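You operate a simulated robot arm through the tools that you are given. There is no shell and no other tool.

Carry out the task below with a simulated two-armed robot. There is one attempt and no reset: what you move stays moved.

## Task
Pack the silver sensor and the blue memory stick in the black case.
Fine: the stick is in the desk drawer; shut the drawer and the case lid. Set down upright: sensor. Where these are worked on the way, their far stop is far enough and under half their travel is too little: case lid, desk drawer.

The check looks at the end state, three seconds after you hand in, the way a careful person would. Anything else that was tipped, shoved, dropped, spilled or broken makes it a failure. Lids that push on must go on centred and level and be pressed home; caps that screw on are set level and turned clockwise until they are tight.

## Robot
Two 7-joint arms with fingered hands on one trunk, on a base that moves. Base frame: it is fixed to the floor where the robot stands at the start and does not move with it; the origin is under the middle of the robot, x ahead of it, y to its left, z up. Lengths are in mm, angles in rad, forces in N, time in s.
The left shoulder is at the start at [88, 170, 1161], the right one opposite. With the tool pointing down near the work surface each hand reaches from about 340 to 780 mm from the robot's upright axis, wherever it stands, measured 20 degrees to its own side. Places, roughly: black case [-1750, 2250, 750]; black memory stick [-750, 2500, 750]; blue memory stick [-1000, 2500, 750]; case lid [-1700, 2200, 900]; clips box [-1000, 2500, 750]; desk drawer [-700, 2400, 700]; long cover [-750, 2250, 750]; sensor [-500, 2500, 750]. Payload 4 kg a hand.
Tool frame (each hand has its own): the origin (TCP) lies between the finger pads and is the grasp point; the fingertips stand 26 mm ahead of it; z points along the fingers, y is the line along which they close. The gripper opens to 132 mm; its body begins 73 mm behind the TCP. The gripper is a hand of 4 fingers: y runs from the thumb to the fingers, the wrist lies at [0, 0, -224] in the tool frame, and closing takes about 1.5 s.
Orientation is that of the tool frame in the base frame, as a unit quaternion [x, y, z, w]. With the fingers straight down and closing along the base's y, the tool's x points along the base's -x, its y along +y and its z along -z.

## Interface
- The arms move only by the tool jog_arm. It takes "left_rows", "right_rows" or both (then of equal length, played together; a hand with none holds still); each is a list of rows, each a list of 7 numbers: the shift along the base's x, y, z in units of 50 mm (1.0 is 50 mm), then the turn, a rotation vector about the base's x, y, z in units of 6 degrees (1.0 is 6 degrees), then the opening, from 0 (shut) to 1 (fully open). In form: [[dx, dy, dz, rx, ry, rz, hand], ...]. A call has 1 to 20 rows; each row shifts and turns the commanded pose from where the row before left it. A call with a number of a shift or a turn outside -1 to 1 is refused whole. Each row takes 0.2 s and may step no farther than 50 mm and 0.15 rad from the row before; otherwise, or with a gripper value out of range, the whole call is refused. Where a pose cannot be reached the arm comes as near as it can. A force on the tool above 90 N (or 10 N above the force at the start of the call, whichever is more), or a blocked arm, ends the call early, and 0.2 s more pass. Each finger travels about 108 mm/s and halts on what it meets, pressing with about 25 N; the grip force reading is that of the motor and also rises with nothing between the fingers. The clock runs only during rows and for 0.2 s after the last one: add rows that do not move to give the fingers time. The reply holds the time, the measured pose of the TCP, the force on the tool along the base axes, the opening and the grip force, in the units named above and with some noise, with the torque about the TCP (base axes, N m) and any sound that the robot's microphone picked up, and new pictures: "pictures" is both (left out), scene, wrist or none (wrist: the cameras of the hands that moved).
- Cameras (640 x 400 px; columns grow to the right, rows downward): "scene" is now at [173.3, 32.1, 1340.8]; the picture's right is [0.15, -0.99, 0.00], its down [-0.55, -0.09, -0.83] and it looks along [0.82, 0.13, -0.56] (base axes); focal length 249 px, centre (320, 200). "left" rides on the left gripper at [-73, 6, -94] in its tool frame; the picture's right is [-0.08, -1.00, 0.00], its down [0.78, -0.06, -0.62] and it looks along [0.61, -0.05, 0.79] (tool axes); focal length 230 px, centre (320, 200). "right" rides on the right gripper at [73, 6, -94] in its tool frame; the picture's right is [-0.08, 1.00, 0.00], its down [-0.79, -0.06, -0.62] and it looks along [-0.61, -0.05, 0.79] (tool axes); focal length 230 px, centre (320, 200). There is no depth. A picture from a camera that has moved, and an enlarged one, comes with that camera's place and axes in the base frame and with its lens. The place of the scene camera against the robot may be out by one fixed shift of up to 25 mm in any direction.
- slide_trunk(by): moves the trunk up (or, below 0, down) by that many mm; the arms and the scene camera ride with it, the base frame stays. It gives what a move gives, with no picture.
- base_move(legs): drives the robot by 1 to 6 legs, each [ahead, left, turn to the left] in mm, mm and rad, along the robot's own axes; the way and the turn of a leg run together, so that a leg with both is an arc; at most 1500 mm and 3.142 rad a leg. The arms and the cameras ride along, it lands a little off, and it stops where it bumps. It gives what a move gives, and a new picture of the scene camera.
- preshape(shape, hand): the hand has 4 fingers and takes this shape, open, in about a second: jaw (thumb against the fingers, like two jaws); tri (thumb and two fingers); tip (a fingertip pinch); poke (one finger out to press); point (the index stretched); flat (the hand flat); cup (the hand cupped); fist (a fist). The gripper value then closes the fingers along that shape, each until it touches; the sizes above hold for jaw. It gives what a move gives, with no picture.
- pan_tilt(pan, tilt): turns the head with the scene camera to pan (to the left, within 1.396 rad either way) and tilt (down, from -0.506 to 1.204), counted from straight ahead of the robot (the tilt from the chest, where the trunk bows). It gives what a move gives, and a new picture of the scene camera.
- inspect(camera, box): a new picture of the part [left, top, right, bottom] of that camera's present view, enlarged. No time passes.
- close_job(): hands the job in; it is judged then, once.

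Places have to be worked out from the pictures, the camera data and where the tool is seen. Open the grippers and draw the arms clear of the work before you hand the job in, unless the task says otherwise.

The tools are called after ">>>" as a command line: name --argument value ..., lists and objects as JSON in quotes. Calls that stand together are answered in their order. jog_arm: Moves the arms, as the interface text tells. Its arguments: {"type":"object","properties":{"left_rows":{"type":"array"},"right_rows":{"type":"array"},"pictures":{"type":"string","enum":["both","scene","wrist","none"]}},"required":[]} The other tools are called the same way: slide_trunk (by) moves the trunk up or down; preshape (shape, hand) gives the hand a shape; base_move (legs) drives the base; pan_tilt (pan, tilt) turns the head that bears the scene camera; inspect (camera, box) takes an enlarged picture of a part of a camera's view; close_job () hands the job in.

At the start:

```text
t: 0.0
left_tcp_pos: [546.9, 199.9, 1103.4]
left_tool_rot: [0.001, 1.0, 0.0, 0.0]
left_ft_force: [0.2, -0.2, 0.5]
left_torque: [0.04, 0.01, 0.02]
left_width: 131.9
left_grasp_force: 0.0
left_shape: jaw
right_tcp_pos: [576.2, -222.7, 1007.4]
right_tool_rot: [0.0, 1.0, 0.0, 0.0]
right_ft_force: [0.5, -1.3, 1.0]
right_torque: [-0.01, 0.0, -0.02]
right_width: 131.9
right_grasp_force: 0.0
right_shape: jaw
trunk travel left (down, up): [-175.0, 176.0]
robot x, y, heading: [1.8, 3.6, -0.001]
head pan, tilt (commanded): [0.154, 0.595]
```

scene: 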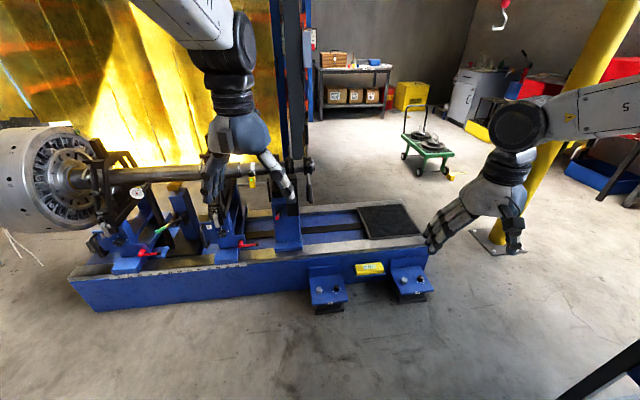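
right: 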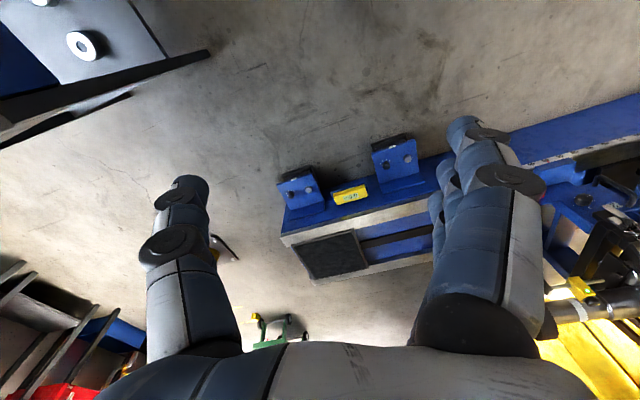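
left: 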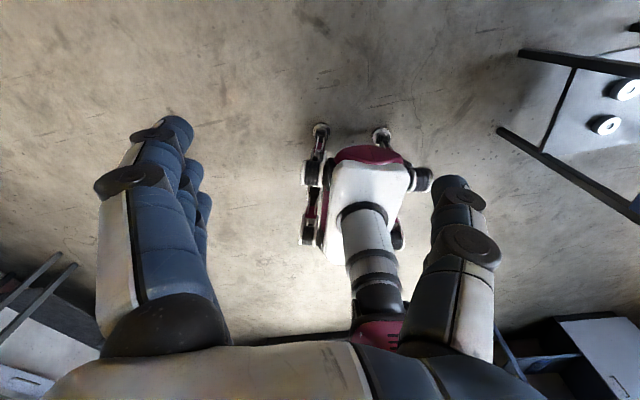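

The opening pictures show only the surrounding hall; the work is listed behind me to the left, around [-1000, 2400, 750]. I turn the head to the left to look there first.

>>> pan_tilt --pan 1.396 --tilt 0.35

```text
t: 1.4
left_tcp_pos: [546.2, 200.8, 1103.8]
left_tool_rot: [0.001, 1.0, 0.0, 0.0]
left_ft_force: [0.0, 0.4, -0.6]
left_torque: [-0.03, -0.02, 0.0]
left_width: 131.6
left_grasp_force: 0.0
left_shape: jaw
right_tcp_pos: [575.6, -223.0, 1009.1]
right_tool_rot: [0.0, 1.0, 0.001, 0.0]
right_ft_force: [-0.6, 0.5, 0.0]
right_torque: [0.01, -0.01, 0.02]
right_width: 131.8
right_grasp_force: 0.0
right_shape: jaw
trunk travel left (down, up): [-175.0, 176.0]
robot x, y, heading: [-3.8, 0.3, -0.002]
head pan, tilt (commanded): [1.396, 0.351]
camera scene: at [102.1, 110.2, 1363.1], right [0.98, -0.17, 0.0], down [-0.06, -0.34, -0.94], along [0.16, 0.92, -0.34], focal length 249 px, centre (320, 200)
```

scene: 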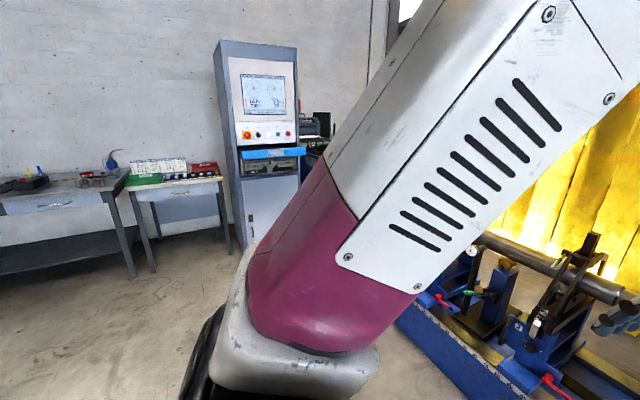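

The desks are visible to my left, roughly where the listed places are. I turn on the spot to face +y and bring the head forward for a clear view.

>>> base_move --legs '[[0, 0, 1.571]]'

>>> pan_tilt --pan 0.4 --tilt 0.35

```text
t: 5.7
left_tcp_pos: [-203.1, 545.9, 1103.9]
left_tool_rot: [0.709, -0.706, 0.0, 0.0]
left_ft_force: [1.0, -0.1, 1.0]
left_torque: [0.01, 0.01, -0.03]
left_width: 131.7
left_grasp_force: 0.1
left_shape: jaw
right_tcp_pos: [220.6, 575.6, 1007.8]
right_tool_rot: [0.709, -0.706, 0.0, 0.0]
right_ft_force: [0.2, 0.4, -1.3]
right_torque: [-0.03, 0.02, -0.01]
right_width: 131.8
right_grasp_force: 0.0
right_shape: jaw
trunk travel left (down, up): [-175.0, 176.0]
robot x, y, heading: [0.7, -1.7, 1.577]
head pan, tilt (commanded): [1.396, 0.351]
camera scene: at [-100.5, 128.5, 1363.1], right [0.17, 0.99, 0.0], down [0.34, -0.06, -0.94], along [-0.93, 0.16, -0.34], focal length 249 px, centre (320, 200)
```

scene: 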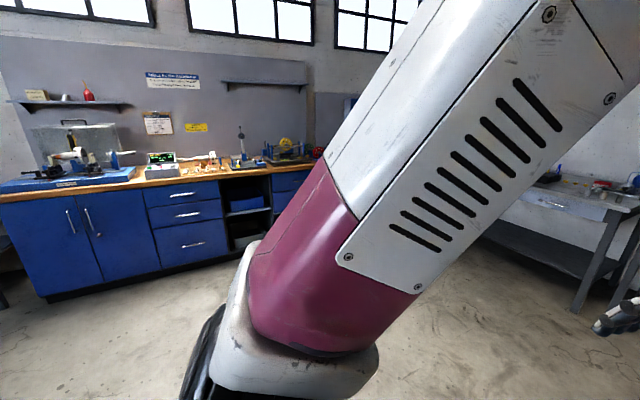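

```text
t: 6.9
left_tcp_pos: [-201.6, 546.8, 1103.5]
left_tool_rot: [0.709, -0.705, 0.0, 0.0]
left_ft_force: [-0.7, -0.1, 0.6]
left_torque: [-0.02, -0.01, -0.01]
left_width: 131.8
left_grasp_force: 0.0
left_shape: jaw
right_tcp_pos: [220.4, 576.7, 1008.0]
right_tool_rot: [0.708, -0.706, 0.001, 0.0]
right_ft_force: [-0.2, 0.6, 0.2]
right_torque: [-0.03, 0.01, 0.0]
right_width: 131.6
right_grasp_force: 0.0
right_shape: jaw
trunk travel left (down, up): [-175.0, 176.0]
robot x, y, heading: [2.1, 0.1, 1.571]
head pan, tilt (commanded): [0.4, 0.351]
camera scene: at [-45.2, 198.2, 1363.1], right [0.92, 0.39, 0.0], down [0.14, -0.32, -0.94], along [-0.37, 0.86, -0.34], focal length 249 px, centre (320, 200)
```

scene: 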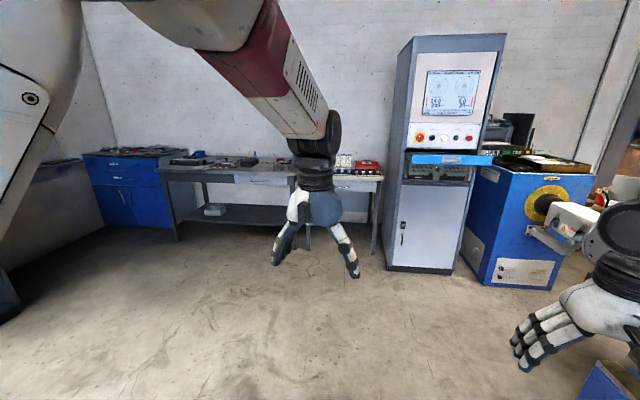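

The path to the desk looks clear. I drive ahead and to the left, stopping short of the desk to look at it from nearer.

>>> base_move --legs '[[1000, 900, 0]]'

>>> pan_tilt --pan 0.0 --tilt 0.5

```text
t: 15.0
left_tcp_pos: [-1092.9, 1524.8, 1102.7]
left_tool_rot: [0.711, -0.704, 0.0, 0.0]
left_ft_force: [0.3, 0.6, 0.2]
left_torque: [0.02, 0.02, -0.02]
left_width: 131.6
left_grasp_force: 0.1
left_shape: jaw
right_tcp_pos: [-671.9, 1557.0, 1008.3]
right_tool_rot: [0.71, -0.704, -0.001, -0.001]
right_ft_force: [-0.4, 0.5, 0.5]
right_torque: [0.0, 0.0, 0.01]
right_width: 131.7
right_grasp_force: 0.0
right_shape: jaw
trunk travel left (down, up): [-175.0, 176.0]
robot x, y, heading: [-888.6, 977.9, 1.58]
head pan, tilt (commanded): [0.4, 0.351]
camera scene: at [-935.6, 1178.4, 1363.1], right [0.92, 0.4, 0.0], down [0.14, -0.32, -0.94], along [-0.37, 0.86, -0.34], focal length 249 px, centre (320, 200)
```

scene: 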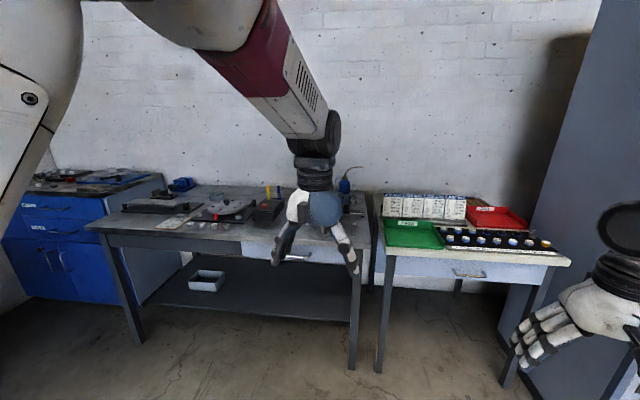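

```text
t: 15.9
left_tcp_pos: [-1093.9, 1525.7, 1104.1]
left_tool_rot: [0.71, -0.704, 0.0, 0.0]
left_ft_force: [0.4, 0.3, -0.4]
left_torque: [0.0, -0.02, 0.02]
left_width: 131.9
left_grasp_force: 0.0
left_shape: jaw
right_tcp_pos: [-673.2, 1558.2, 1008.7]
right_tool_rot: [0.71, -0.704, 0.0, 0.0]
right_ft_force: [-0.5, 0.8, 1.1]
right_torque: [-0.02, 0.01, 0.02]
right_width: 131.7
right_grasp_force: 0.0
right_shape: jaw
trunk travel left (down, up): [-175.0, 176.0]
robot x, y, heading: [-888.5, 977.3, 1.581]
head pan, tilt (commanded): [0.0, 0.499]
camera scene: at [-899.5, 1183.9, 1349.5], right [1.0, 0.01, 0.0], down [0.0, -0.48, -0.88], along [-0.01, 0.88, -0.48], focal length 249 px, centre (320, 200)
```

scene: 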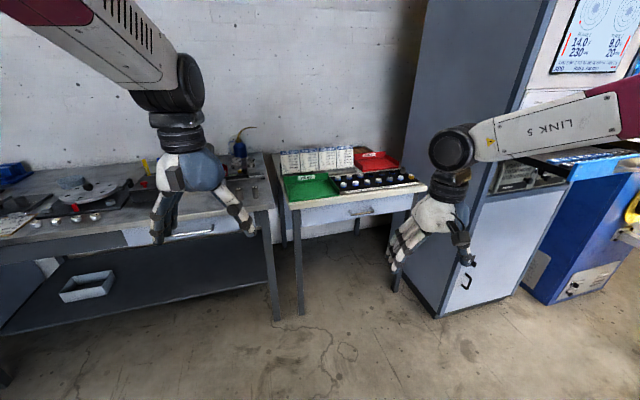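

The right-hand desk (white drawer handle at about [-720, 2230]) carries the trays, and the left desk reaches toward the case position. I drive nearer to the right desk and look down at it.

>>> base_move --legs '[[480, -150, -0.009]]'

>>> pan_tilt --pan 0.0 --tilt 0.75

>>> inspect --camera "scene" --box '[160, 50, 480, 250]'

```text
t: 18.9
left_tcp_pos: [-941.3, 2004.3, 1102.6]
left_tool_rot: [0.708, -0.706, 0.0, 0.0]
left_ft_force: [0.3, -0.4, 0.0]
left_torque: [-0.02, -0.01, 0.0]
left_width: 131.7
left_grasp_force: 0.1
left_shape: jaw
right_tcp_pos: [-519.8, 2035.7, 1007.6]
right_tool_rot: [0.709, -0.705, 0.0, 0.0]
right_ft_force: [-0.4, -1.0, 0.1]
right_torque: [0.01, 0.02, 0.0]
right_width: 131.9
right_grasp_force: 0.1
right_shape: jaw
trunk travel left (down, up): [-175.0, 176.0]
robot x, y, heading: [-740.0, 1458.7, 1.573]
head pan, tilt (commanded): [0.0, 0.499]
camera scene: at [-747.7, 1662.8, 1349.4], right [1.0, 0.01, 0.0], down [0.0, -0.48, -0.88], along [-0.01, 0.88, -0.48], focal length 249 px, centre (320, 200)
```

scene: 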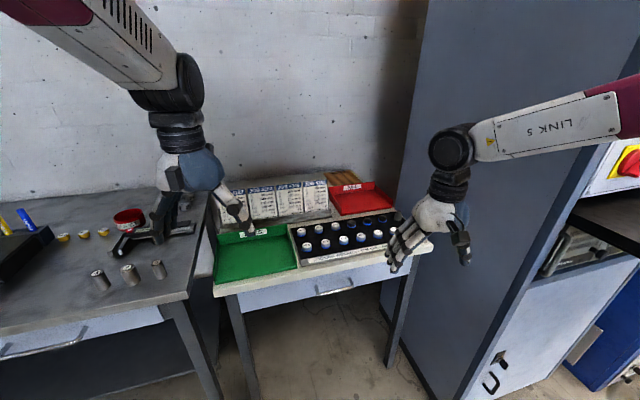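

```text
t: 19.6
left_tcp_pos: [-942.2, 2004.6, 1102.7]
left_tool_rot: [0.709, -0.705, 0.001, 0.0]
left_ft_force: [-0.3, 0.2, 0.6]
left_torque: [0.03, -0.02, -0.02]
left_width: 131.7
left_grasp_force: 0.0
left_shape: jaw
right_tcp_pos: [-519.4, 2035.8, 1008.8]
right_tool_rot: [0.709, -0.705, 0.0, 0.0]
right_ft_force: [0.3, 0.0, -0.3]
right_torque: [0.0, 0.03, -0.02]
right_width: 131.7
right_grasp_force: 0.1
right_shape: jaw
trunk travel left (down, up): [-175.0, 176.0]
robot x, y, heading: [-738.4, 1456.0, 1.583]
head pan, tilt (commanded): [0.0, 0.75]
camera scene: at [-747.8, 1654.2, 1327.6], right [1.0, 0.01, 0.0], down [0.0, -0.68, -0.73], along [0.0, 0.73, -0.68], focal length 249 px, centre (320, 200)
```

scene: 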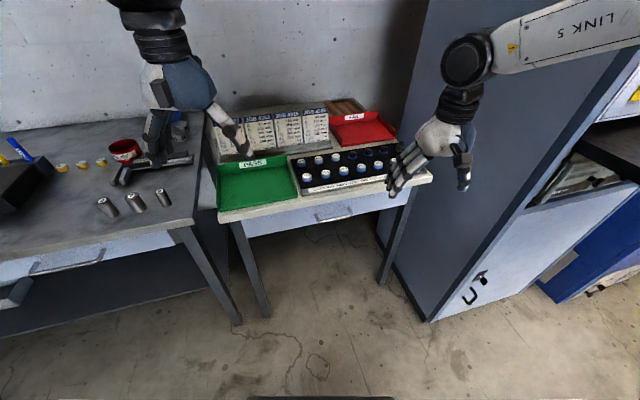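

```text
2.00 times, centred on (320, 150) of scene
camera zoom: at [-747.8, 1654.2, 1327.6], right [1.0, 0.01, 0.0], down [0.0, -0.68, -0.73], along [0.0, 0.73, -0.68], focal length 498 px, centre (320, 300)
```

zoom: 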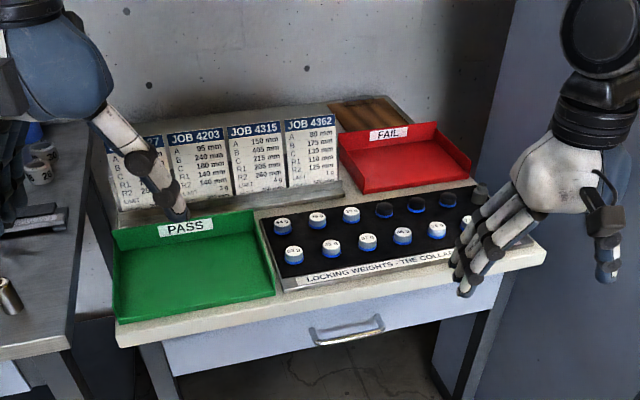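

The desk is turned about 15° with the drawer handle near [-705, 2252, 700]; a grey knob stands behind the right hand. I draw both arms back to clear the view and then look at the desk and to the left for the case.

>>> jog_arm --left_rows '[[0, -1, 0.5, 0, 0, 0, 1], [0, -1, 0.5, 0, 0, 0, 1], [0, -1, 0.5, 0, 0, 0, 1], [0, 0, 0, 0, 0, 0, 1]]' --right_rows '[[0.5, -1, 0.5, 0, 0, 0, 1], [0.5, -1, 0.5, 0, 0, 0, 1], [0.5, -1, 0.5, 0, 0, 0, 1], [0, 0, 0, 0, 0, 0, 1]]' --pictures "scene"

>>> inspect --camera "scene" --box '[160, 60, 480, 260]'

>>> pan_tilt --pan 0.85 --tilt 0.6

```text
refused: row 1 steps farther than a row can; nothing moved
```

```text
2.00 times, centred on (320, 160) of scene
camera zoom: at [-747.8, 1654.2, 1327.6], right [1.0, 0.01, 0.0], down [0.0, -0.68, -0.73], along [0.0, 0.73, -0.68], focal length 498 px, centre (320, 280)
```

zoom: 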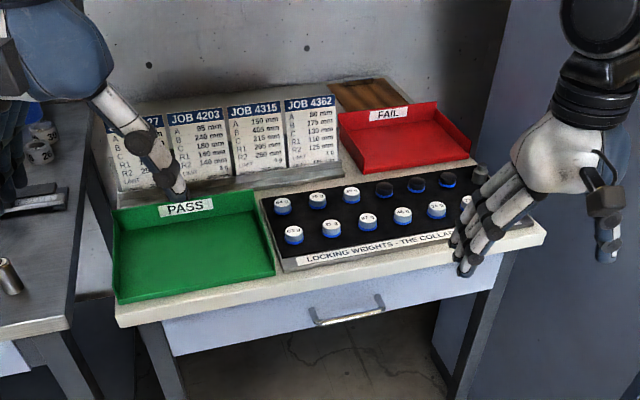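

```text
t: 20.8
left_tcp_pos: [-941.5, 2003.2, 1103.7]
left_tool_rot: [0.708, -0.706, 0.0, 0.0]
left_ft_force: [0.2, -0.1, 0.4]
left_torque: [0.01, -0.02, 0.01]
left_width: 131.6
left_grasp_force: 0.1
left_shape: jaw
right_tcp_pos: [-520.0, 2035.4, 1008.6]
right_tool_rot: [0.709, -0.706, 0.0, 0.0]
right_ft_force: [0.6, 0.7, -0.6]
right_torque: [-0.03, 0.0, -0.02]
right_width: 131.7
right_grasp_force: 0.1
right_shape: jaw
trunk travel left (down, up): [-175.0, 176.0]
robot x, y, heading: [-734.8, 1459.8, 1.578]
head pan, tilt (commanded): [0.85, 0.6]
camera scene: at [-814.0, 1629.5, 1340.3], right [0.66, 0.75, 0.0], down [0.43, -0.37, -0.82], along [-0.62, 0.54, -0.57], focal length 249 px, centre (320, 200)
```

scene: 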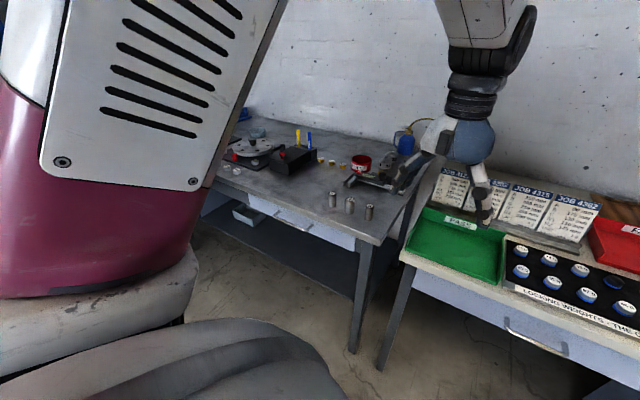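

The rows were slightly too long, so I repeat the retreat with shorter steps and then look at the desk and the left side.

>>> jog_arm --left_rows '[[0, -0.85, 0.4, 0, 0, 0, 1], [0, -0.85, 0.4, 0, 0, 0, 1], [0, -0.85, 0.4, 0, 0, 0, 1], [0, 0, 0, 0, 0, 0, 1]]' --right_rows '[[0.3, -0.8, 0.4, 0, 0, 0, 1], [0.3, -0.8, 0.4, 0, 0, 0, 1], [0.3, -0.8, 0.4, 0, 0, 0, 1], [0, 0, 0, 0, 0, 0, 1]]' --pictures "none"

>>> pan_tilt --pan 0.0 --tilt 0.65

>>> inspect --camera "scene" --box '[200, 60, 460, 222]'

```text
t: 21.3
left_tcp_pos: [-974.6, 1962.5, 1125.2]
left_tool_rot: [0.733, -0.671, 0.082, -0.073]
left_ft_force: [0.3, -0.5, 0.1]
left_torque: [-0.02, 0.0, -0.02]
left_width: 131.9
left_grasp_force: 0.0
left_shape: jaw
left hand out of reach, approached as far as the arm can: row 2
right_tcp_pos: [-499.5, 1977.4, 1036.1]
right_tool_rot: [0.71, -0.704, -0.001, -0.001]
right_ft_force: [0.0, 0.0, -0.7]
right_torque: [-0.03, 0.02, -0.03]
right_width: 132.0
right_grasp_force: 0.1
right_shape: jaw
trunk travel left (down, up): [-175.0, 176.0]
robot x, y, heading: [-740.4, 1459.7, 1.579]
head pan, tilt (commanded): [0.85, 0.6]
stopped in row 2 (left hand): the arm was blocked; the commanded pose is now the measured one
```

```text
t: 22.5
left_tcp_pos: [-974.2, 1960.5, 1123.9]
left_tool_rot: [0.734, -0.67, 0.082, -0.073]
left_ft_force: [-0.4, 1.0, 0.6]
left_torque: [0.0, -0.03, 0.01]
left_width: 131.8
left_grasp_force: 0.1
left_shape: jaw
right_tcp_pos: [-499.6, 1977.2, 1037.2]
right_tool_rot: [0.709, -0.705, 0.0, 0.001]
right_ft_force: [1.0, -0.6, -0.8]
right_torque: [-0.02, -0.01, 0.01]
right_width: 131.9
right_grasp_force: 0.0
right_shape: jaw
trunk travel left (down, up): [-175.0, 176.0]
robot x, y, heading: [-742.4, 1458.9, 1.575]
head pan, tilt (commanded): [0.0, 0.649]
camera scene: at [-800.8, 1644.3, 1347.5], right [0.81, 0.59, 0.0], down [0.29, -0.4, -0.87], along [-0.51, 0.7, -0.5], focal length 249 px, centre (320, 200)
```

scene: 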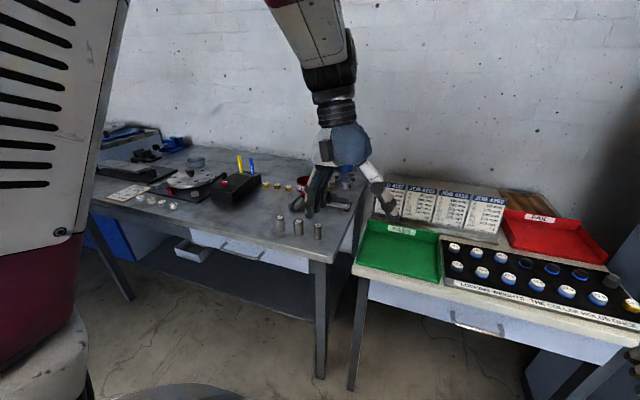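

```text
2.46 times, centred on (330, 141) of scene
camera zoom: at [-800.8, 1644.3, 1347.5], right [0.81, 0.59, 0.0], down [0.29, -0.4, -0.87], along [-0.51, 0.7, -0.5], focal length 613 px, centre (295, 345)
```

zoom: 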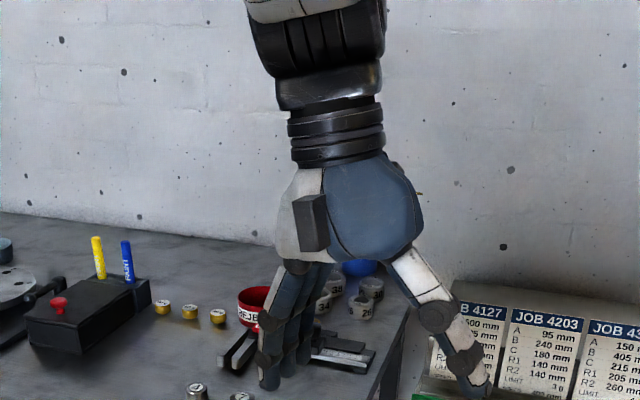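

The left hand cannot draw back further at that height. I zoom in on the left desk to find the black case and its lid.

>>> inspect --camera "scene" --box '[80, 110, 340, 272]'

>>> pan_tilt --pan 0.0 --tilt 0.65

>>> inspect --camera "scene" --box '[200, 60, 460, 222]'

```text
2.46 times, centred on (210, 191) of scene
camera zoom: at [-800.8, 1644.3, 1347.5], right [0.81, 0.59, 0.0], down [0.29, -0.4, -0.87], along [-0.51, 0.7, -0.5], focal length 613 px, centre (591, 222)
```

zoom: 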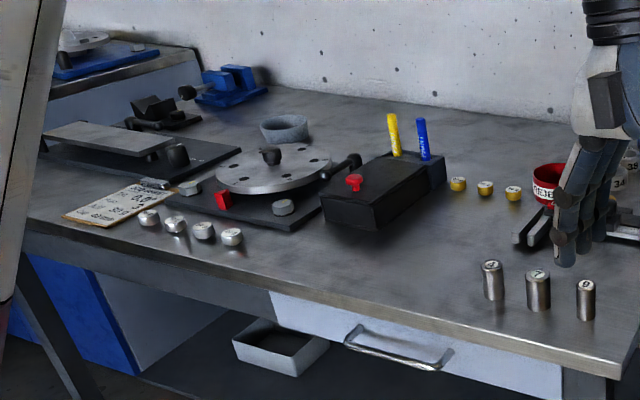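

```text
t: 23.1
left_tcp_pos: [-974.2, 1961.3, 1123.4]
left_tool_rot: [0.733, -0.671, 0.083, -0.072]
left_ft_force: [0.0, 0.4, 0.3]
left_torque: [0.0, -0.02, 0.01]
left_width: 131.7
left_grasp_force: 0.2
left_shape: jaw
right_tcp_pos: [-499.3, 1977.0, 1036.9]
right_tool_rot: [0.71, -0.704, -0.001, -0.001]
right_ft_force: [0.1, -0.4, 0.3]
right_torque: [-0.01, 0.02, 0.01]
right_width: 132.0
right_grasp_force: 0.1
right_shape: jaw
trunk travel left (down, up): [-175.0, 176.0]
robot x, y, heading: [-740.7, 1457.5, 1.575]
head pan, tilt (commanded): [0.0, 0.649]
camera scene: at [-800.5, 1644.6, 1347.6], right [0.81, 0.59, 0.0], down [0.29, -0.4, -0.87], along [-0.51, 0.7, -0.5], focal length 249 px, centre (320, 200)
```

scene: 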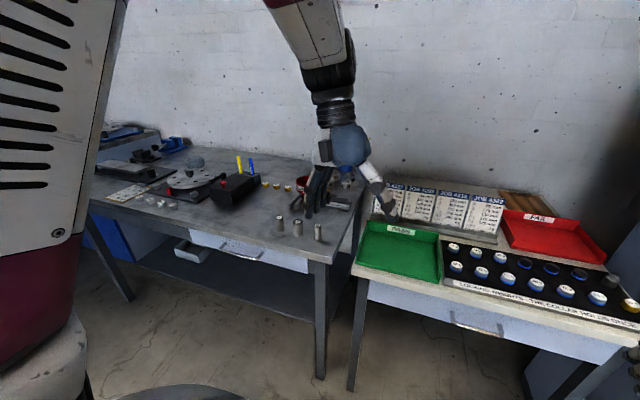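

```text
2.46 times, centred on (330, 141) of scene
camera zoom: at [-800.5, 1644.6, 1347.6], right [0.81, 0.59, 0.0], down [0.29, -0.4, -0.87], along [-0.51, 0.7, -0.5], focal length 613 px, centre (295, 345)
```

zoom: 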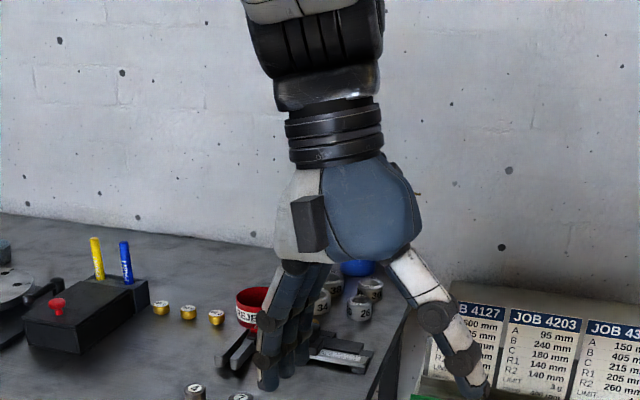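

The black box with the red knob at about [-1800, 2290] seems to be the case, on the left desk. Now I pan right to see the right desk fully with the sensor.

>>> pan_tilt --pan -0.6 --tilt 0.75

>>> inspect --camera "scene" --box '[180, 60, 440, 222]'

```text
t: 24.1
left_tcp_pos: [-973.9, 1961.1, 1122.5]
left_tool_rot: [0.733, -0.671, 0.083, -0.072]
left_ft_force: [-0.1, -1.2, -0.3]
left_torque: [-0.01, -0.03, 0.01]
left_width: 131.7
left_grasp_force: 0.0
left_shape: jaw
right_tcp_pos: [-500.3, 1977.4, 1036.4]
right_tool_rot: [0.71, -0.705, -0.001, -0.001]
right_ft_force: [0.1, -0.1, -0.5]
right_torque: [0.01, -0.01, -0.01]
right_width: 131.8
right_grasp_force: 0.1
right_shape: jaw
trunk travel left (down, up): [-175.0, 176.0]
robot x, y, heading: [-738.7, 1454.0, 1.575]
head pan, tilt (commanded): [-0.6, 0.75]
camera scene: at [-800.3, 1644.8, 1347.7], right [0.81, 0.59, 0.0], down [0.29, -0.4, -0.87], along [-0.51, 0.7, -0.49], focal length 249 px, centre (320, 200)
```

scene: 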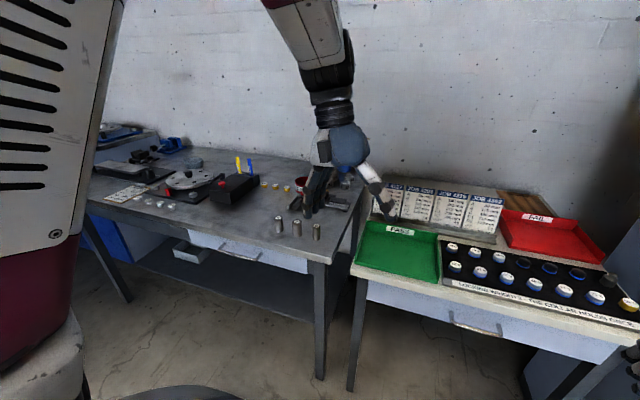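

```text
2.46 times, centred on (310, 141) of scene
camera zoom: at [-800.3, 1644.8, 1347.7], right [0.81, 0.59, 0.0], down [0.29, -0.4, -0.87], along [-0.51, 0.7, -0.49], focal length 613 px, centre (345, 345)
```

zoom: 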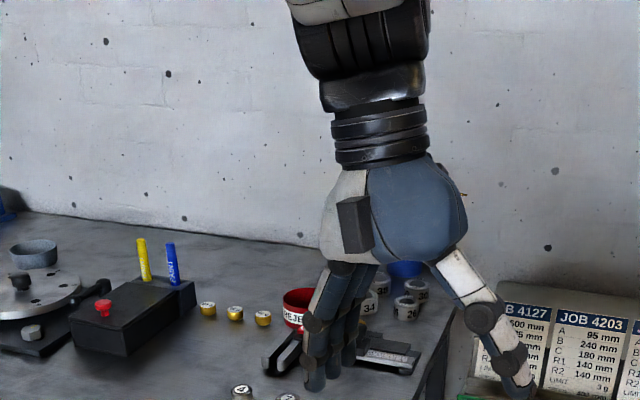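

The camera has not turned at all: the left arm I drew back is evidently jamming the head. I move the left hand forward and down again to free it.

>>> jog_arm --left_rows '[[0, 0.8, -0.4, 0, 0, 0, 1], [0, 0.8, -0.4, 0, 0, 0, 1], [0, 0, 0, 0, 0, 0, 1]]' --pictures "none"

>>> pan_tilt --pan -0.2 --tilt 0.75

>>> inspect --camera "scene" --box '[160, 60, 480, 260]'

```text
t: 24.9
left_tcp_pos: [-973.6, 2040.3, 1085.1]
left_tool_rot: [0.733, -0.672, 0.08, -0.074]
left_ft_force: [-0.8, 0.8, -0.6]
left_torque: [0.03, 0.04, -0.01]
left_width: 132.2
left_grasp_force: 0.1
left_shape: jaw
right_tcp_pos: [-499.2, 1976.1, 1037.6]
right_tool_rot: [0.71, -0.704, -0.001, 0.0]
right_ft_force: [0.0, -0.7, -0.1]
right_torque: [-0.04, 0.0, 0.0]
right_width: 132.0
right_grasp_force: 0.1
right_shape: jaw
trunk travel left (down, up): [-175.0, 176.0]
robot x, y, heading: [-738.2, 1456.0, 1.578]
head pan, tilt (commanded): [-0.6, 0.75]
```

```text
t: 25.8
left_tcp_pos: [-974.7, 2040.9, 1084.7]
left_tool_rot: [0.733, -0.671, 0.082, -0.074]
left_ft_force: [0.3, -0.9, 0.0]
left_torque: [0.0, 0.02, -0.01]
left_width: 132.0
left_grasp_force: 0.1
left_shape: jaw
right_tcp_pos: [-499.9, 1976.7, 1036.9]
right_tool_rot: [0.71, -0.705, -0.001, -0.001]
right_ft_force: [0.2, -0.1, 0.7]
right_torque: [0.04, 0.01, 0.0]
right_width: 131.8
right_grasp_force: 0.0
right_shape: jaw
trunk travel left (down, up): [-175.0, 176.0]
robot x, y, heading: [-738.2, 1459.1, 1.577]
head pan, tilt (commanded): [-0.201, 0.75]
camera scene: at [-731.1, 1652.6, 1327.5], right [0.98, -0.19, 0.0], down [-0.13, -0.67, -0.73], along [0.14, 0.72, -0.68], focal length 249 px, centre (320, 200)
```

scene: 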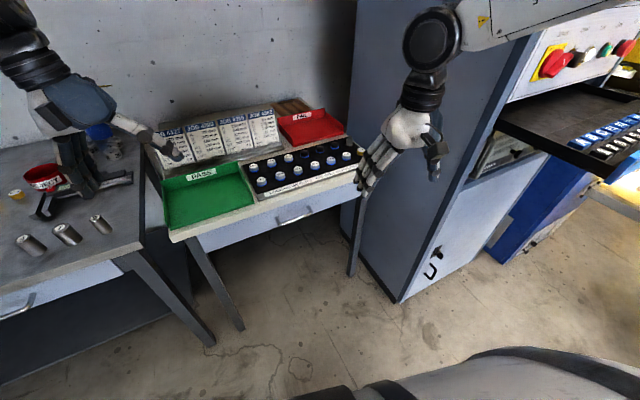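

```text
2.00 times, centred on (320, 160) of scene
camera zoom: at [-731.1, 1652.6, 1327.5], right [0.98, -0.19, 0.0], down [-0.13, -0.67, -0.73], along [0.14, 0.72, -0.68], focal length 498 px, centre (320, 280)
```

zoom: 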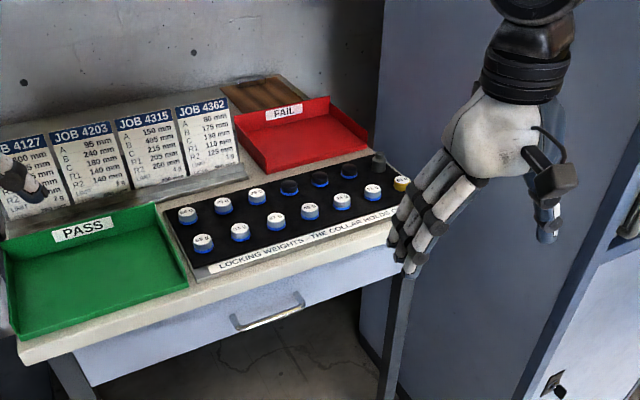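

The head is free now. I zoom in closely on the desk top to identify the sensor and other small items.

>>> inspect --camera "scene" --box '[240, 110, 380, 200]'

>>> inspect --camera "scene" --box '[140, 90, 280, 180]'

>>> inspect --camera "scene" --box '[0, 120, 160, 260]'

```text
4.44 times, centred on (310, 155) of scene
camera zoom: at [-731.1, 1652.6, 1327.5], right [0.98, -0.19, 0.0], down [-0.13, -0.67, -0.73], along [0.14, 0.72, -0.68], focal length 1106 px, centre (364, 400)
```

zoom: 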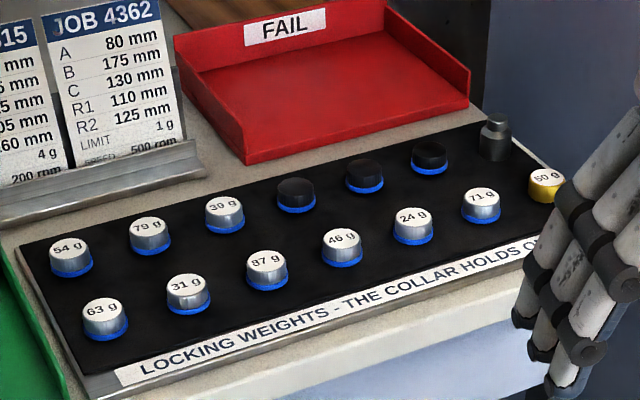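

```text
4.44 times, centred on (210, 135) of scene
camera zoom: at [-731.1, 1652.6, 1327.5], right [0.98, -0.19, 0.0], down [-0.13, -0.67, -0.73], along [0.14, 0.72, -0.68], focal length 1106 px, centre (809, 489)
```

zoom: 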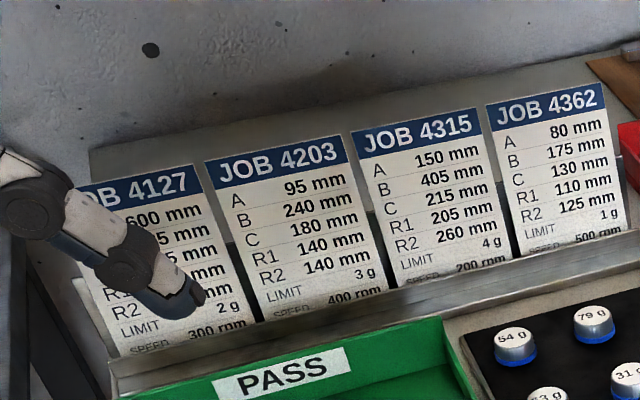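

```text
2.86 times, centred on (80, 190) of scene
camera zoom: at [-731.1, 1652.6, 1327.5], right [0.98, -0.19, 0.0], down [-0.13, -0.67, -0.73], along [0.14, 0.72, -0.68], focal length 711 px, centre (1006, 229)
```

zoom: 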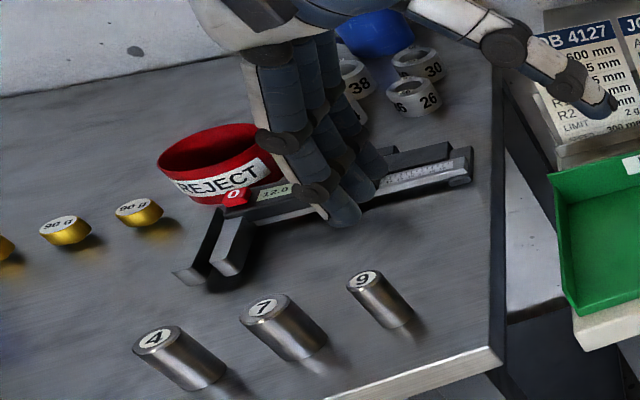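

The grey stepped cylinder on the back right of the weights mat must be the sensor, around [-420, 2590]; comparing views gives a desk height near 800 and both desks turned about 15°. I will look at the case first, so I turn to square up with the desks and drive left in front of it.

>>> base_move --legs '[[0, 0, 0.265], [250, 670, 0]]'

>>> pan_tilt --pan 0.0 --tilt 0.7

>>> inspect --camera "scene" --box '[160, 60, 480, 260]'

```text
t: 33.0
left_tcp_pos: [-1822.4, 2025.1, 1084.1]
left_tool_rot: [0.813, -0.572, 0.071, -0.083]
left_ft_force: [-0.5, 0.4, 0.1]
left_torque: [0.02, -0.02, 0.02]
left_width: 131.8
left_grasp_force: 0.1
left_shape: jaw
right_tcp_pos: [-1347.8, 2084.4, 1037.3]
right_tool_rot: [0.793, -0.609, 0.0, 0.0]
right_ft_force: [0.3, 0.4, -0.5]
right_torque: [0.01, -0.03, -0.02]
right_width: 131.8
right_grasp_force: 0.2
right_shape: jaw
trunk travel left (down, up): [-175.0, 176.0]
robot x, y, heading: [-1446.4, 1523.7, 1.835]
head pan, tilt (commanded): [-0.201, 0.75]
camera scene: at [-1484.5, 1714.9, 1327.5], right [1.0, 0.06, 0.0], down [0.04, -0.68, -0.73], along [-0.05, 0.73, -0.68], focal length 249 px, centre (320, 200)
```

scene: 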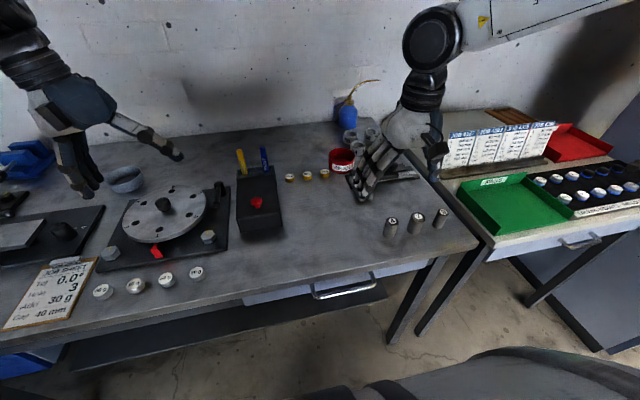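

```text
t: 33.7
left_tcp_pos: [-1823.2, 2026.0, 1084.1]
left_tool_rot: [0.813, -0.572, 0.071, -0.084]
left_ft_force: [0.1, -0.1, 0.4]
left_torque: [0.02, -0.03, 0.02]
left_width: 131.9
left_grasp_force: 0.1
left_shape: jaw
right_tcp_pos: [-1347.7, 2084.9, 1036.5]
right_tool_rot: [0.794, -0.608, 0.0, 0.0]
right_ft_force: [-0.5, -0.3, -0.7]
right_torque: [0.02, 0.0, 0.01]
right_width: 132.1
right_grasp_force: 0.1
right_shape: jaw
trunk travel left (down, up): [-175.0, 176.0]
robot x, y, heading: [-1445.8, 1522.5, 1.835]
head pan, tilt (commanded): [0.0, 0.7]
camera scene: at [-1501.2, 1714.2, 1331.7], right [0.97, 0.26, 0.0], down [0.17, -0.62, -0.76], along [-0.2, 0.74, -0.64], focal length 249 px, centre (320, 200)
```

scene: 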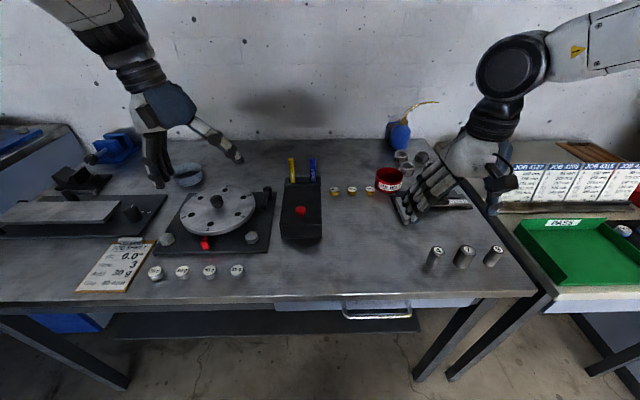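

```text
2.00 times, centred on (320, 160) of scene
camera zoom: at [-1501.2, 1714.2, 1331.7], right [0.97, 0.26, 0.0], down [0.17, -0.62, -0.76], along [-0.2, 0.74, -0.64], focal length 498 px, centre (320, 280)
```

zoom: 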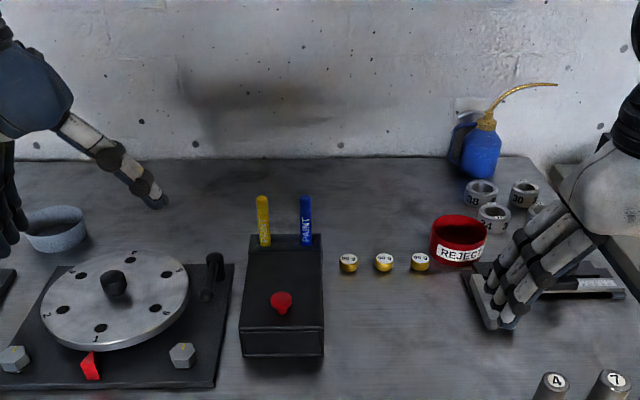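

Heading is now square to the left desk, and the black case with the red knob on its lid is ahead of me. I zoom in on it.

>>> inspect --camera "scene" --box '[255, 145, 355, 245]'

>>> inspect --camera "left" --box '[0, 0, 640, 400]'

>>> inspect --camera "right" --box '[0, 0, 640, 400]'

```text
4.00 times, centred on (305, 195) of scene
camera zoom: at [-1501.2, 1714.2, 1331.7], right [0.97, 0.26, 0.0], down [0.17, -0.62, -0.76], along [-0.2, 0.74, -0.64], focal length 996 px, centre (380, 220)
```

zoom: 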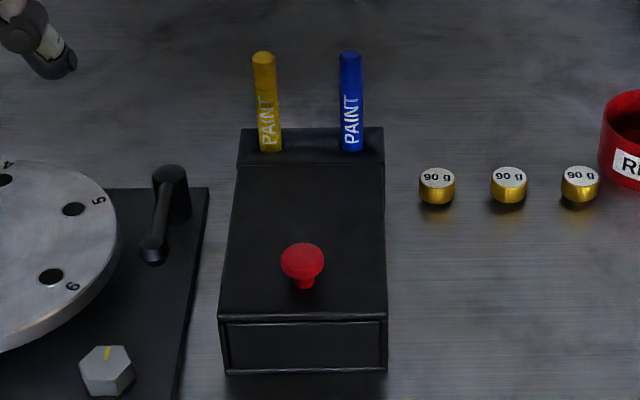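

```text
1.00 times, centred on (320, 200) of left (not enlarged: the box is as wide or as high as the picture)
camera zoom: at [-1873.3, 2089.1, 1173.0], right [0.89, 0.4, 0.21], down [0.19, -0.75, 0.63], along [0.42, -0.52, -0.75], focal length 230 px, centre (320, 200)
```

zoom: 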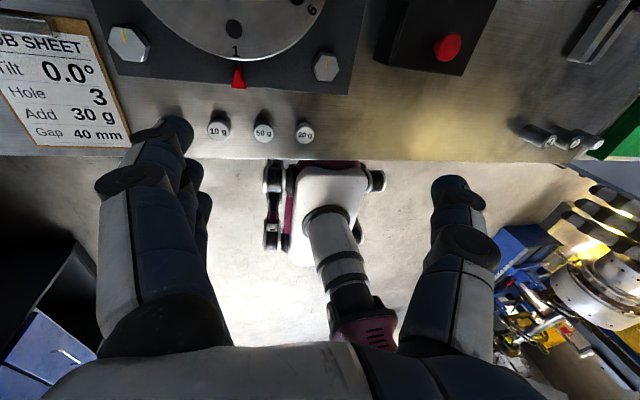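

```text
1.00 times, centred on (320, 200) of right (not enlarged: the box is as wide or as high as the picture)
camera zoom: at [-1333.7, 2012.5, 1130.8], right [-0.98, -0.19, 0.0], down [-0.15, 0.77, 0.62], along [-0.11, 0.61, -0.79], focal length 230 px, centre (320, 200)
```

zoom: 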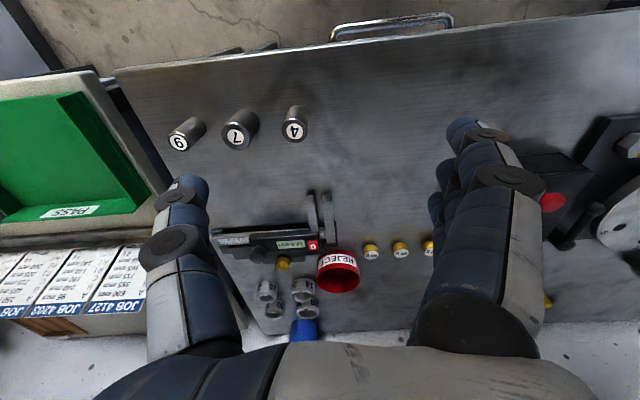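

The knob triangulates to about [-1680, 2138, 920], lid top near 895, desk top about 840, with the hinge presumably at the back by the paint pens. I shift the base right and a little ahead so that the left hand can work the lid comfortably.

>>> base_move --legs '[[60, -120, 0]]'

>>> inspect --camera "left" --box '[0, 0, 640, 400]'

```text
t: 35.4
left_tcp_pos: [-1720.4, 2117.0, 1084.1]
left_tool_rot: [0.812, -0.574, 0.072, -0.083]
left_ft_force: [-0.3, 0.3, 0.4]
left_torque: [-0.03, 0.0, 0.04]
left_width: 131.5
left_grasp_force: 0.1
left_shape: jaw
right_tcp_pos: [-1243.5, 2174.5, 1036.9]
right_tool_rot: [0.794, -0.608, -0.001, 0.0]
right_ft_force: [0.5, 0.1, 0.2]
right_torque: [-0.02, -0.01, 0.01]
right_width: 131.9
right_grasp_force: 0.0
right_shape: jaw
trunk travel left (down, up): [-175.0, 176.0]
robot x, y, heading: [-1348.2, 1614.0, 1.831]
head pan, tilt (commanded): [0.0, 0.7]
camera scene: at [-1399.2, 1804.2, 1331.7], right [0.97, 0.26, 0.0], down [0.16, -0.62, -0.76], along [-0.2, 0.74, -0.64], focal length 249 px, centre (320, 200)
```

scene: 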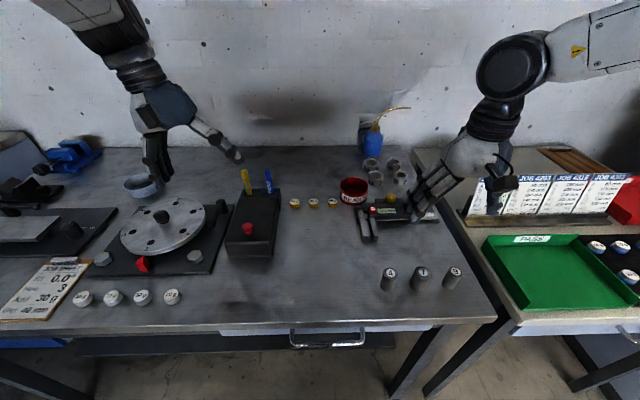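

```text
1.00 times, centred on (320, 200) of left (not enlarged: the box is as wide or as high as the picture)
camera zoom: at [-1769.8, 2180.4, 1173.0], right [0.89, 0.4, 0.21], down [0.19, -0.75, 0.63], along [0.41, -0.52, -0.75], focal length 230 px, centre (320, 200)
```

zoom: 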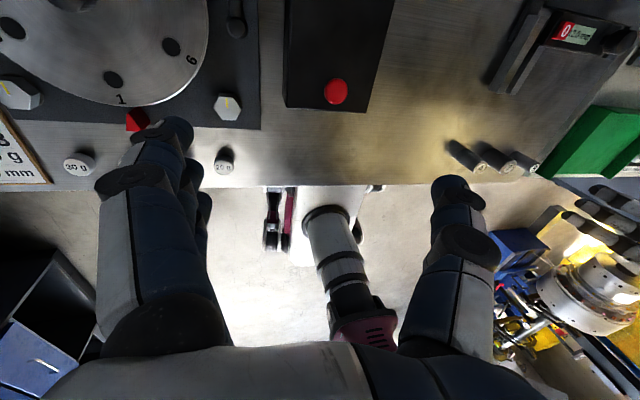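

Two left-hand views give the knob at about [-1665, 2143, 895]. I level the left hand, square it to the desk and bring it to hover above the knob.

>>> jog_arm --left_rows '[[0.37, 0.17, -0.5, -0.137, 0.67, -0.243, 1], [0.37, 0.17, -0.5, -0.137, 0.67, -0.243, 1], [0.37, 0.17, -0.5, -0.137, 0.67, -0.243, 1], [0, 0, 0, 0, 0, 0, 1], [0, 0, 0, 0, 0, 0, 1]]' --pictures "both"

```text
t: 36.6
left_tcp_pos: [-1663.8, 2142.4, 1008.2]
left_tool_rot: [0.794, -0.607, 0.0, -0.002]
left_ft_force: [0.2, -0.4, -0.2]
left_torque: [0.0, 0.0, -0.01]
left_width: 131.9
left_grasp_force: 0.1
left_shape: jaw
right_tcp_pos: [-1243.9, 2173.7, 1037.1]
right_tool_rot: [0.793, -0.61, -0.001, -0.001]
right_ft_force: [-0.5, -0.4, -1.1]
right_torque: [0.02, -0.01, 0.02]
right_width: 131.8
right_grasp_force: 0.2
right_shape: jaw
trunk travel left (down, up): [-175.0, 176.0]
robot x, y, heading: [-1342.3, 1607.5, 1.831]
head pan, tilt (commanded): [0.0, 0.7]
camera scene: at [-1399.3, 1804.2, 1331.7], right [0.97, 0.26, 0.0], down [0.16, -0.62, -0.76], along [-0.2, 0.74, -0.64], focal length 249 px, centre (320, 200)
camera left: at [-1689.6, 2213.7, 1101.6], right [0.94, 0.34, 0.01], down [0.26, -0.74, 0.62], along [0.21, -0.58, -0.79], focal length 230 px, centre (320, 200)
```

scene: 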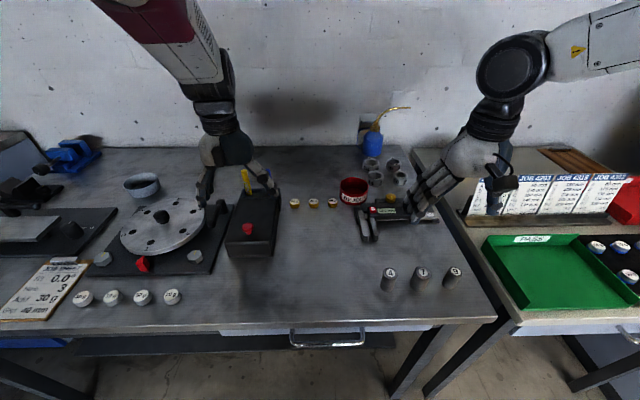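
left: 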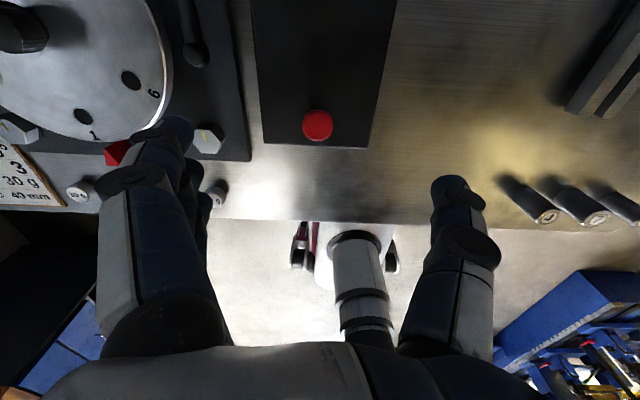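

The knob is directly under the left hand with its top at z≈897. I lower the hand to just above it with the opening reduced so that the fingers stay within the lid's width.

>>> jog_arm --left_rows '[[-0.03, 0.02, -0.5, 0, 0, 0, 0.5], [-0.03, 0.01, -0.6, 0, 0, 0, 0.5], [0, 0, -0.4, 0, 0, 0, 0.5], [0, 0, 0, 0, 0, 0, 0.5], [0, 0, 0, 0, 0, 0, 0.5]]' --pictures "both"

>>> inspect --camera "scene" --box '[190, 140, 320, 270]'

```text
t: 37.8
left_tcp_pos: [-1667.2, 2143.3, 932.0]
left_tool_rot: [0.794, -0.608, 0.002, -0.003]
left_ft_force: [-0.4, 0.5, -0.2]
left_torque: [-0.01, 0.02, -0.01]
left_width: 66.9
left_grasp_force: 0.1
left_shape: jaw
right_tcp_pos: [-1244.4, 2173.1, 1036.2]
right_tool_rot: [0.793, -0.609, -0.001, -0.001]
right_ft_force: [0.2, -0.4, -0.2]
right_torque: [0.01, -0.01, 0.0]
right_width: 131.8
right_grasp_force: 0.1
right_shape: jaw
trunk travel left (down, up): [-175.0, 176.0]
robot x, y, heading: [-1345.0, 1611.7, 1.83]
head pan, tilt (commanded): [0.0, 0.7]
camera scene: at [-1399.6, 1804.0, 1331.7], right [0.97, 0.26, 0.0], down [0.17, -0.62, -0.76], along [-0.2, 0.74, -0.64], focal length 249 px, centre (320, 200)
camera left: at [-1693.6, 2213.3, 1025.8], right [0.94, 0.33, 0.0], down [0.26, -0.74, 0.62], along [0.21, -0.58, -0.79], focal length 230 px, centre (320, 200)
```

scene: 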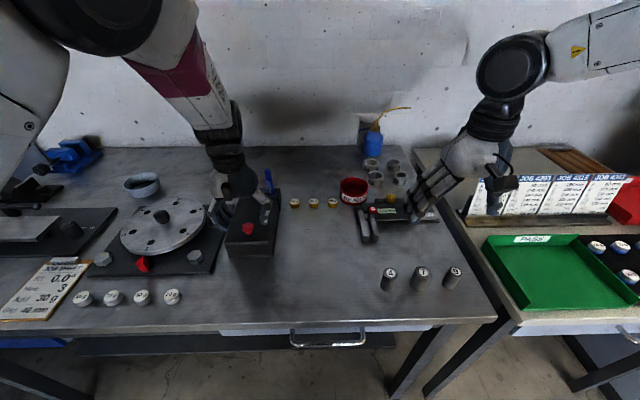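
left: 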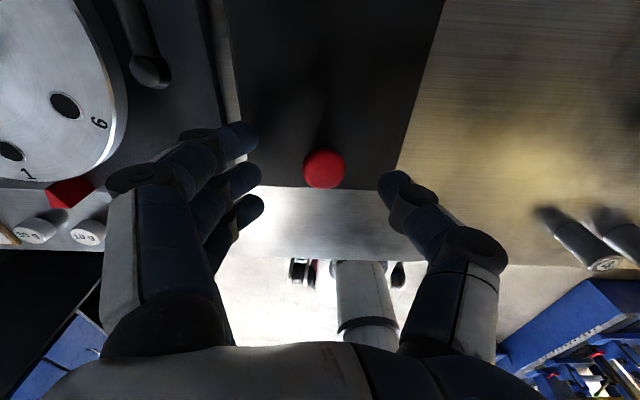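

```text
3.08 times, centred on (255, 205) of scene
camera zoom: at [-1399.6, 1804.0, 1331.7], right [0.97, 0.26, 0.0], down [0.17, -0.62, -0.76], along [-0.2, 0.74, -0.64], focal length 766 px, centre (520, 185)
```

zoom: 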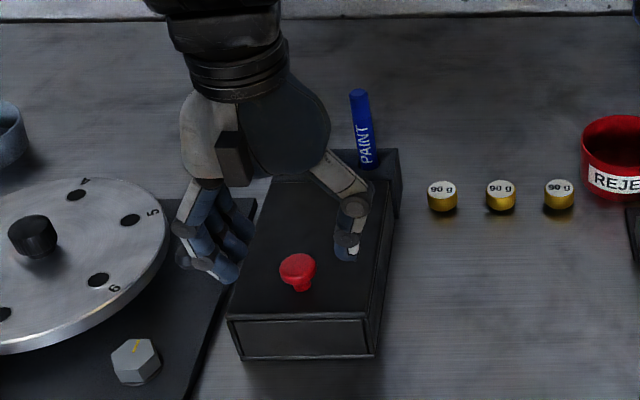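

The knob is centred between the fingers. I lower a further 27 mm so that the tips stay just above the lid, then close on the knob.

>>> jog_arm --left_rows '[[0.02, 0.01, -0.27, 0, 0, 0, 0.5], [0, 0, -0.27, 0, 0, 0, 0.5], [0, 0, 0, 0, 0, 0, 0.5]]' --pictures "wrist"

```text
t: 38.6
left_tcp_pos: [-1665.5, 2142.6, 906.8]
left_tool_rot: [0.794, -0.608, 0.001, -0.004]
left_ft_force: [-0.6, 1.1, -0.2]
left_torque: [-0.01, 0.0, 0.0]
left_width: 66.6
left_grasp_force: 0.1
left_shape: jaw
right_tcp_pos: [-1244.0, 2173.7, 1036.9]
right_tool_rot: [0.793, -0.609, -0.001, 0.0]
right_ft_force: [0.1, 0.1, 0.1]
right_torque: [-0.03, 0.02, 0.02]
right_width: 131.9
right_grasp_force: 0.1
right_shape: jaw
trunk travel left (down, up): [-175.0, 176.0]
robot x, y, heading: [-1344.6, 1608.9, 1.83]
head pan, tilt (commanded): [0.0, 0.7]
camera left: at [-1691.4, 2214.1, 1001.3], right [0.94, 0.33, 0.0], down [0.26, -0.74, 0.62], along [0.21, -0.58, -0.79], focal length 230 px, centre (320, 200)
```

left: 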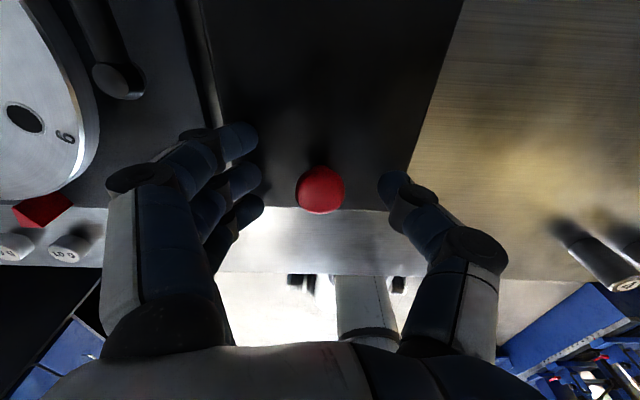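

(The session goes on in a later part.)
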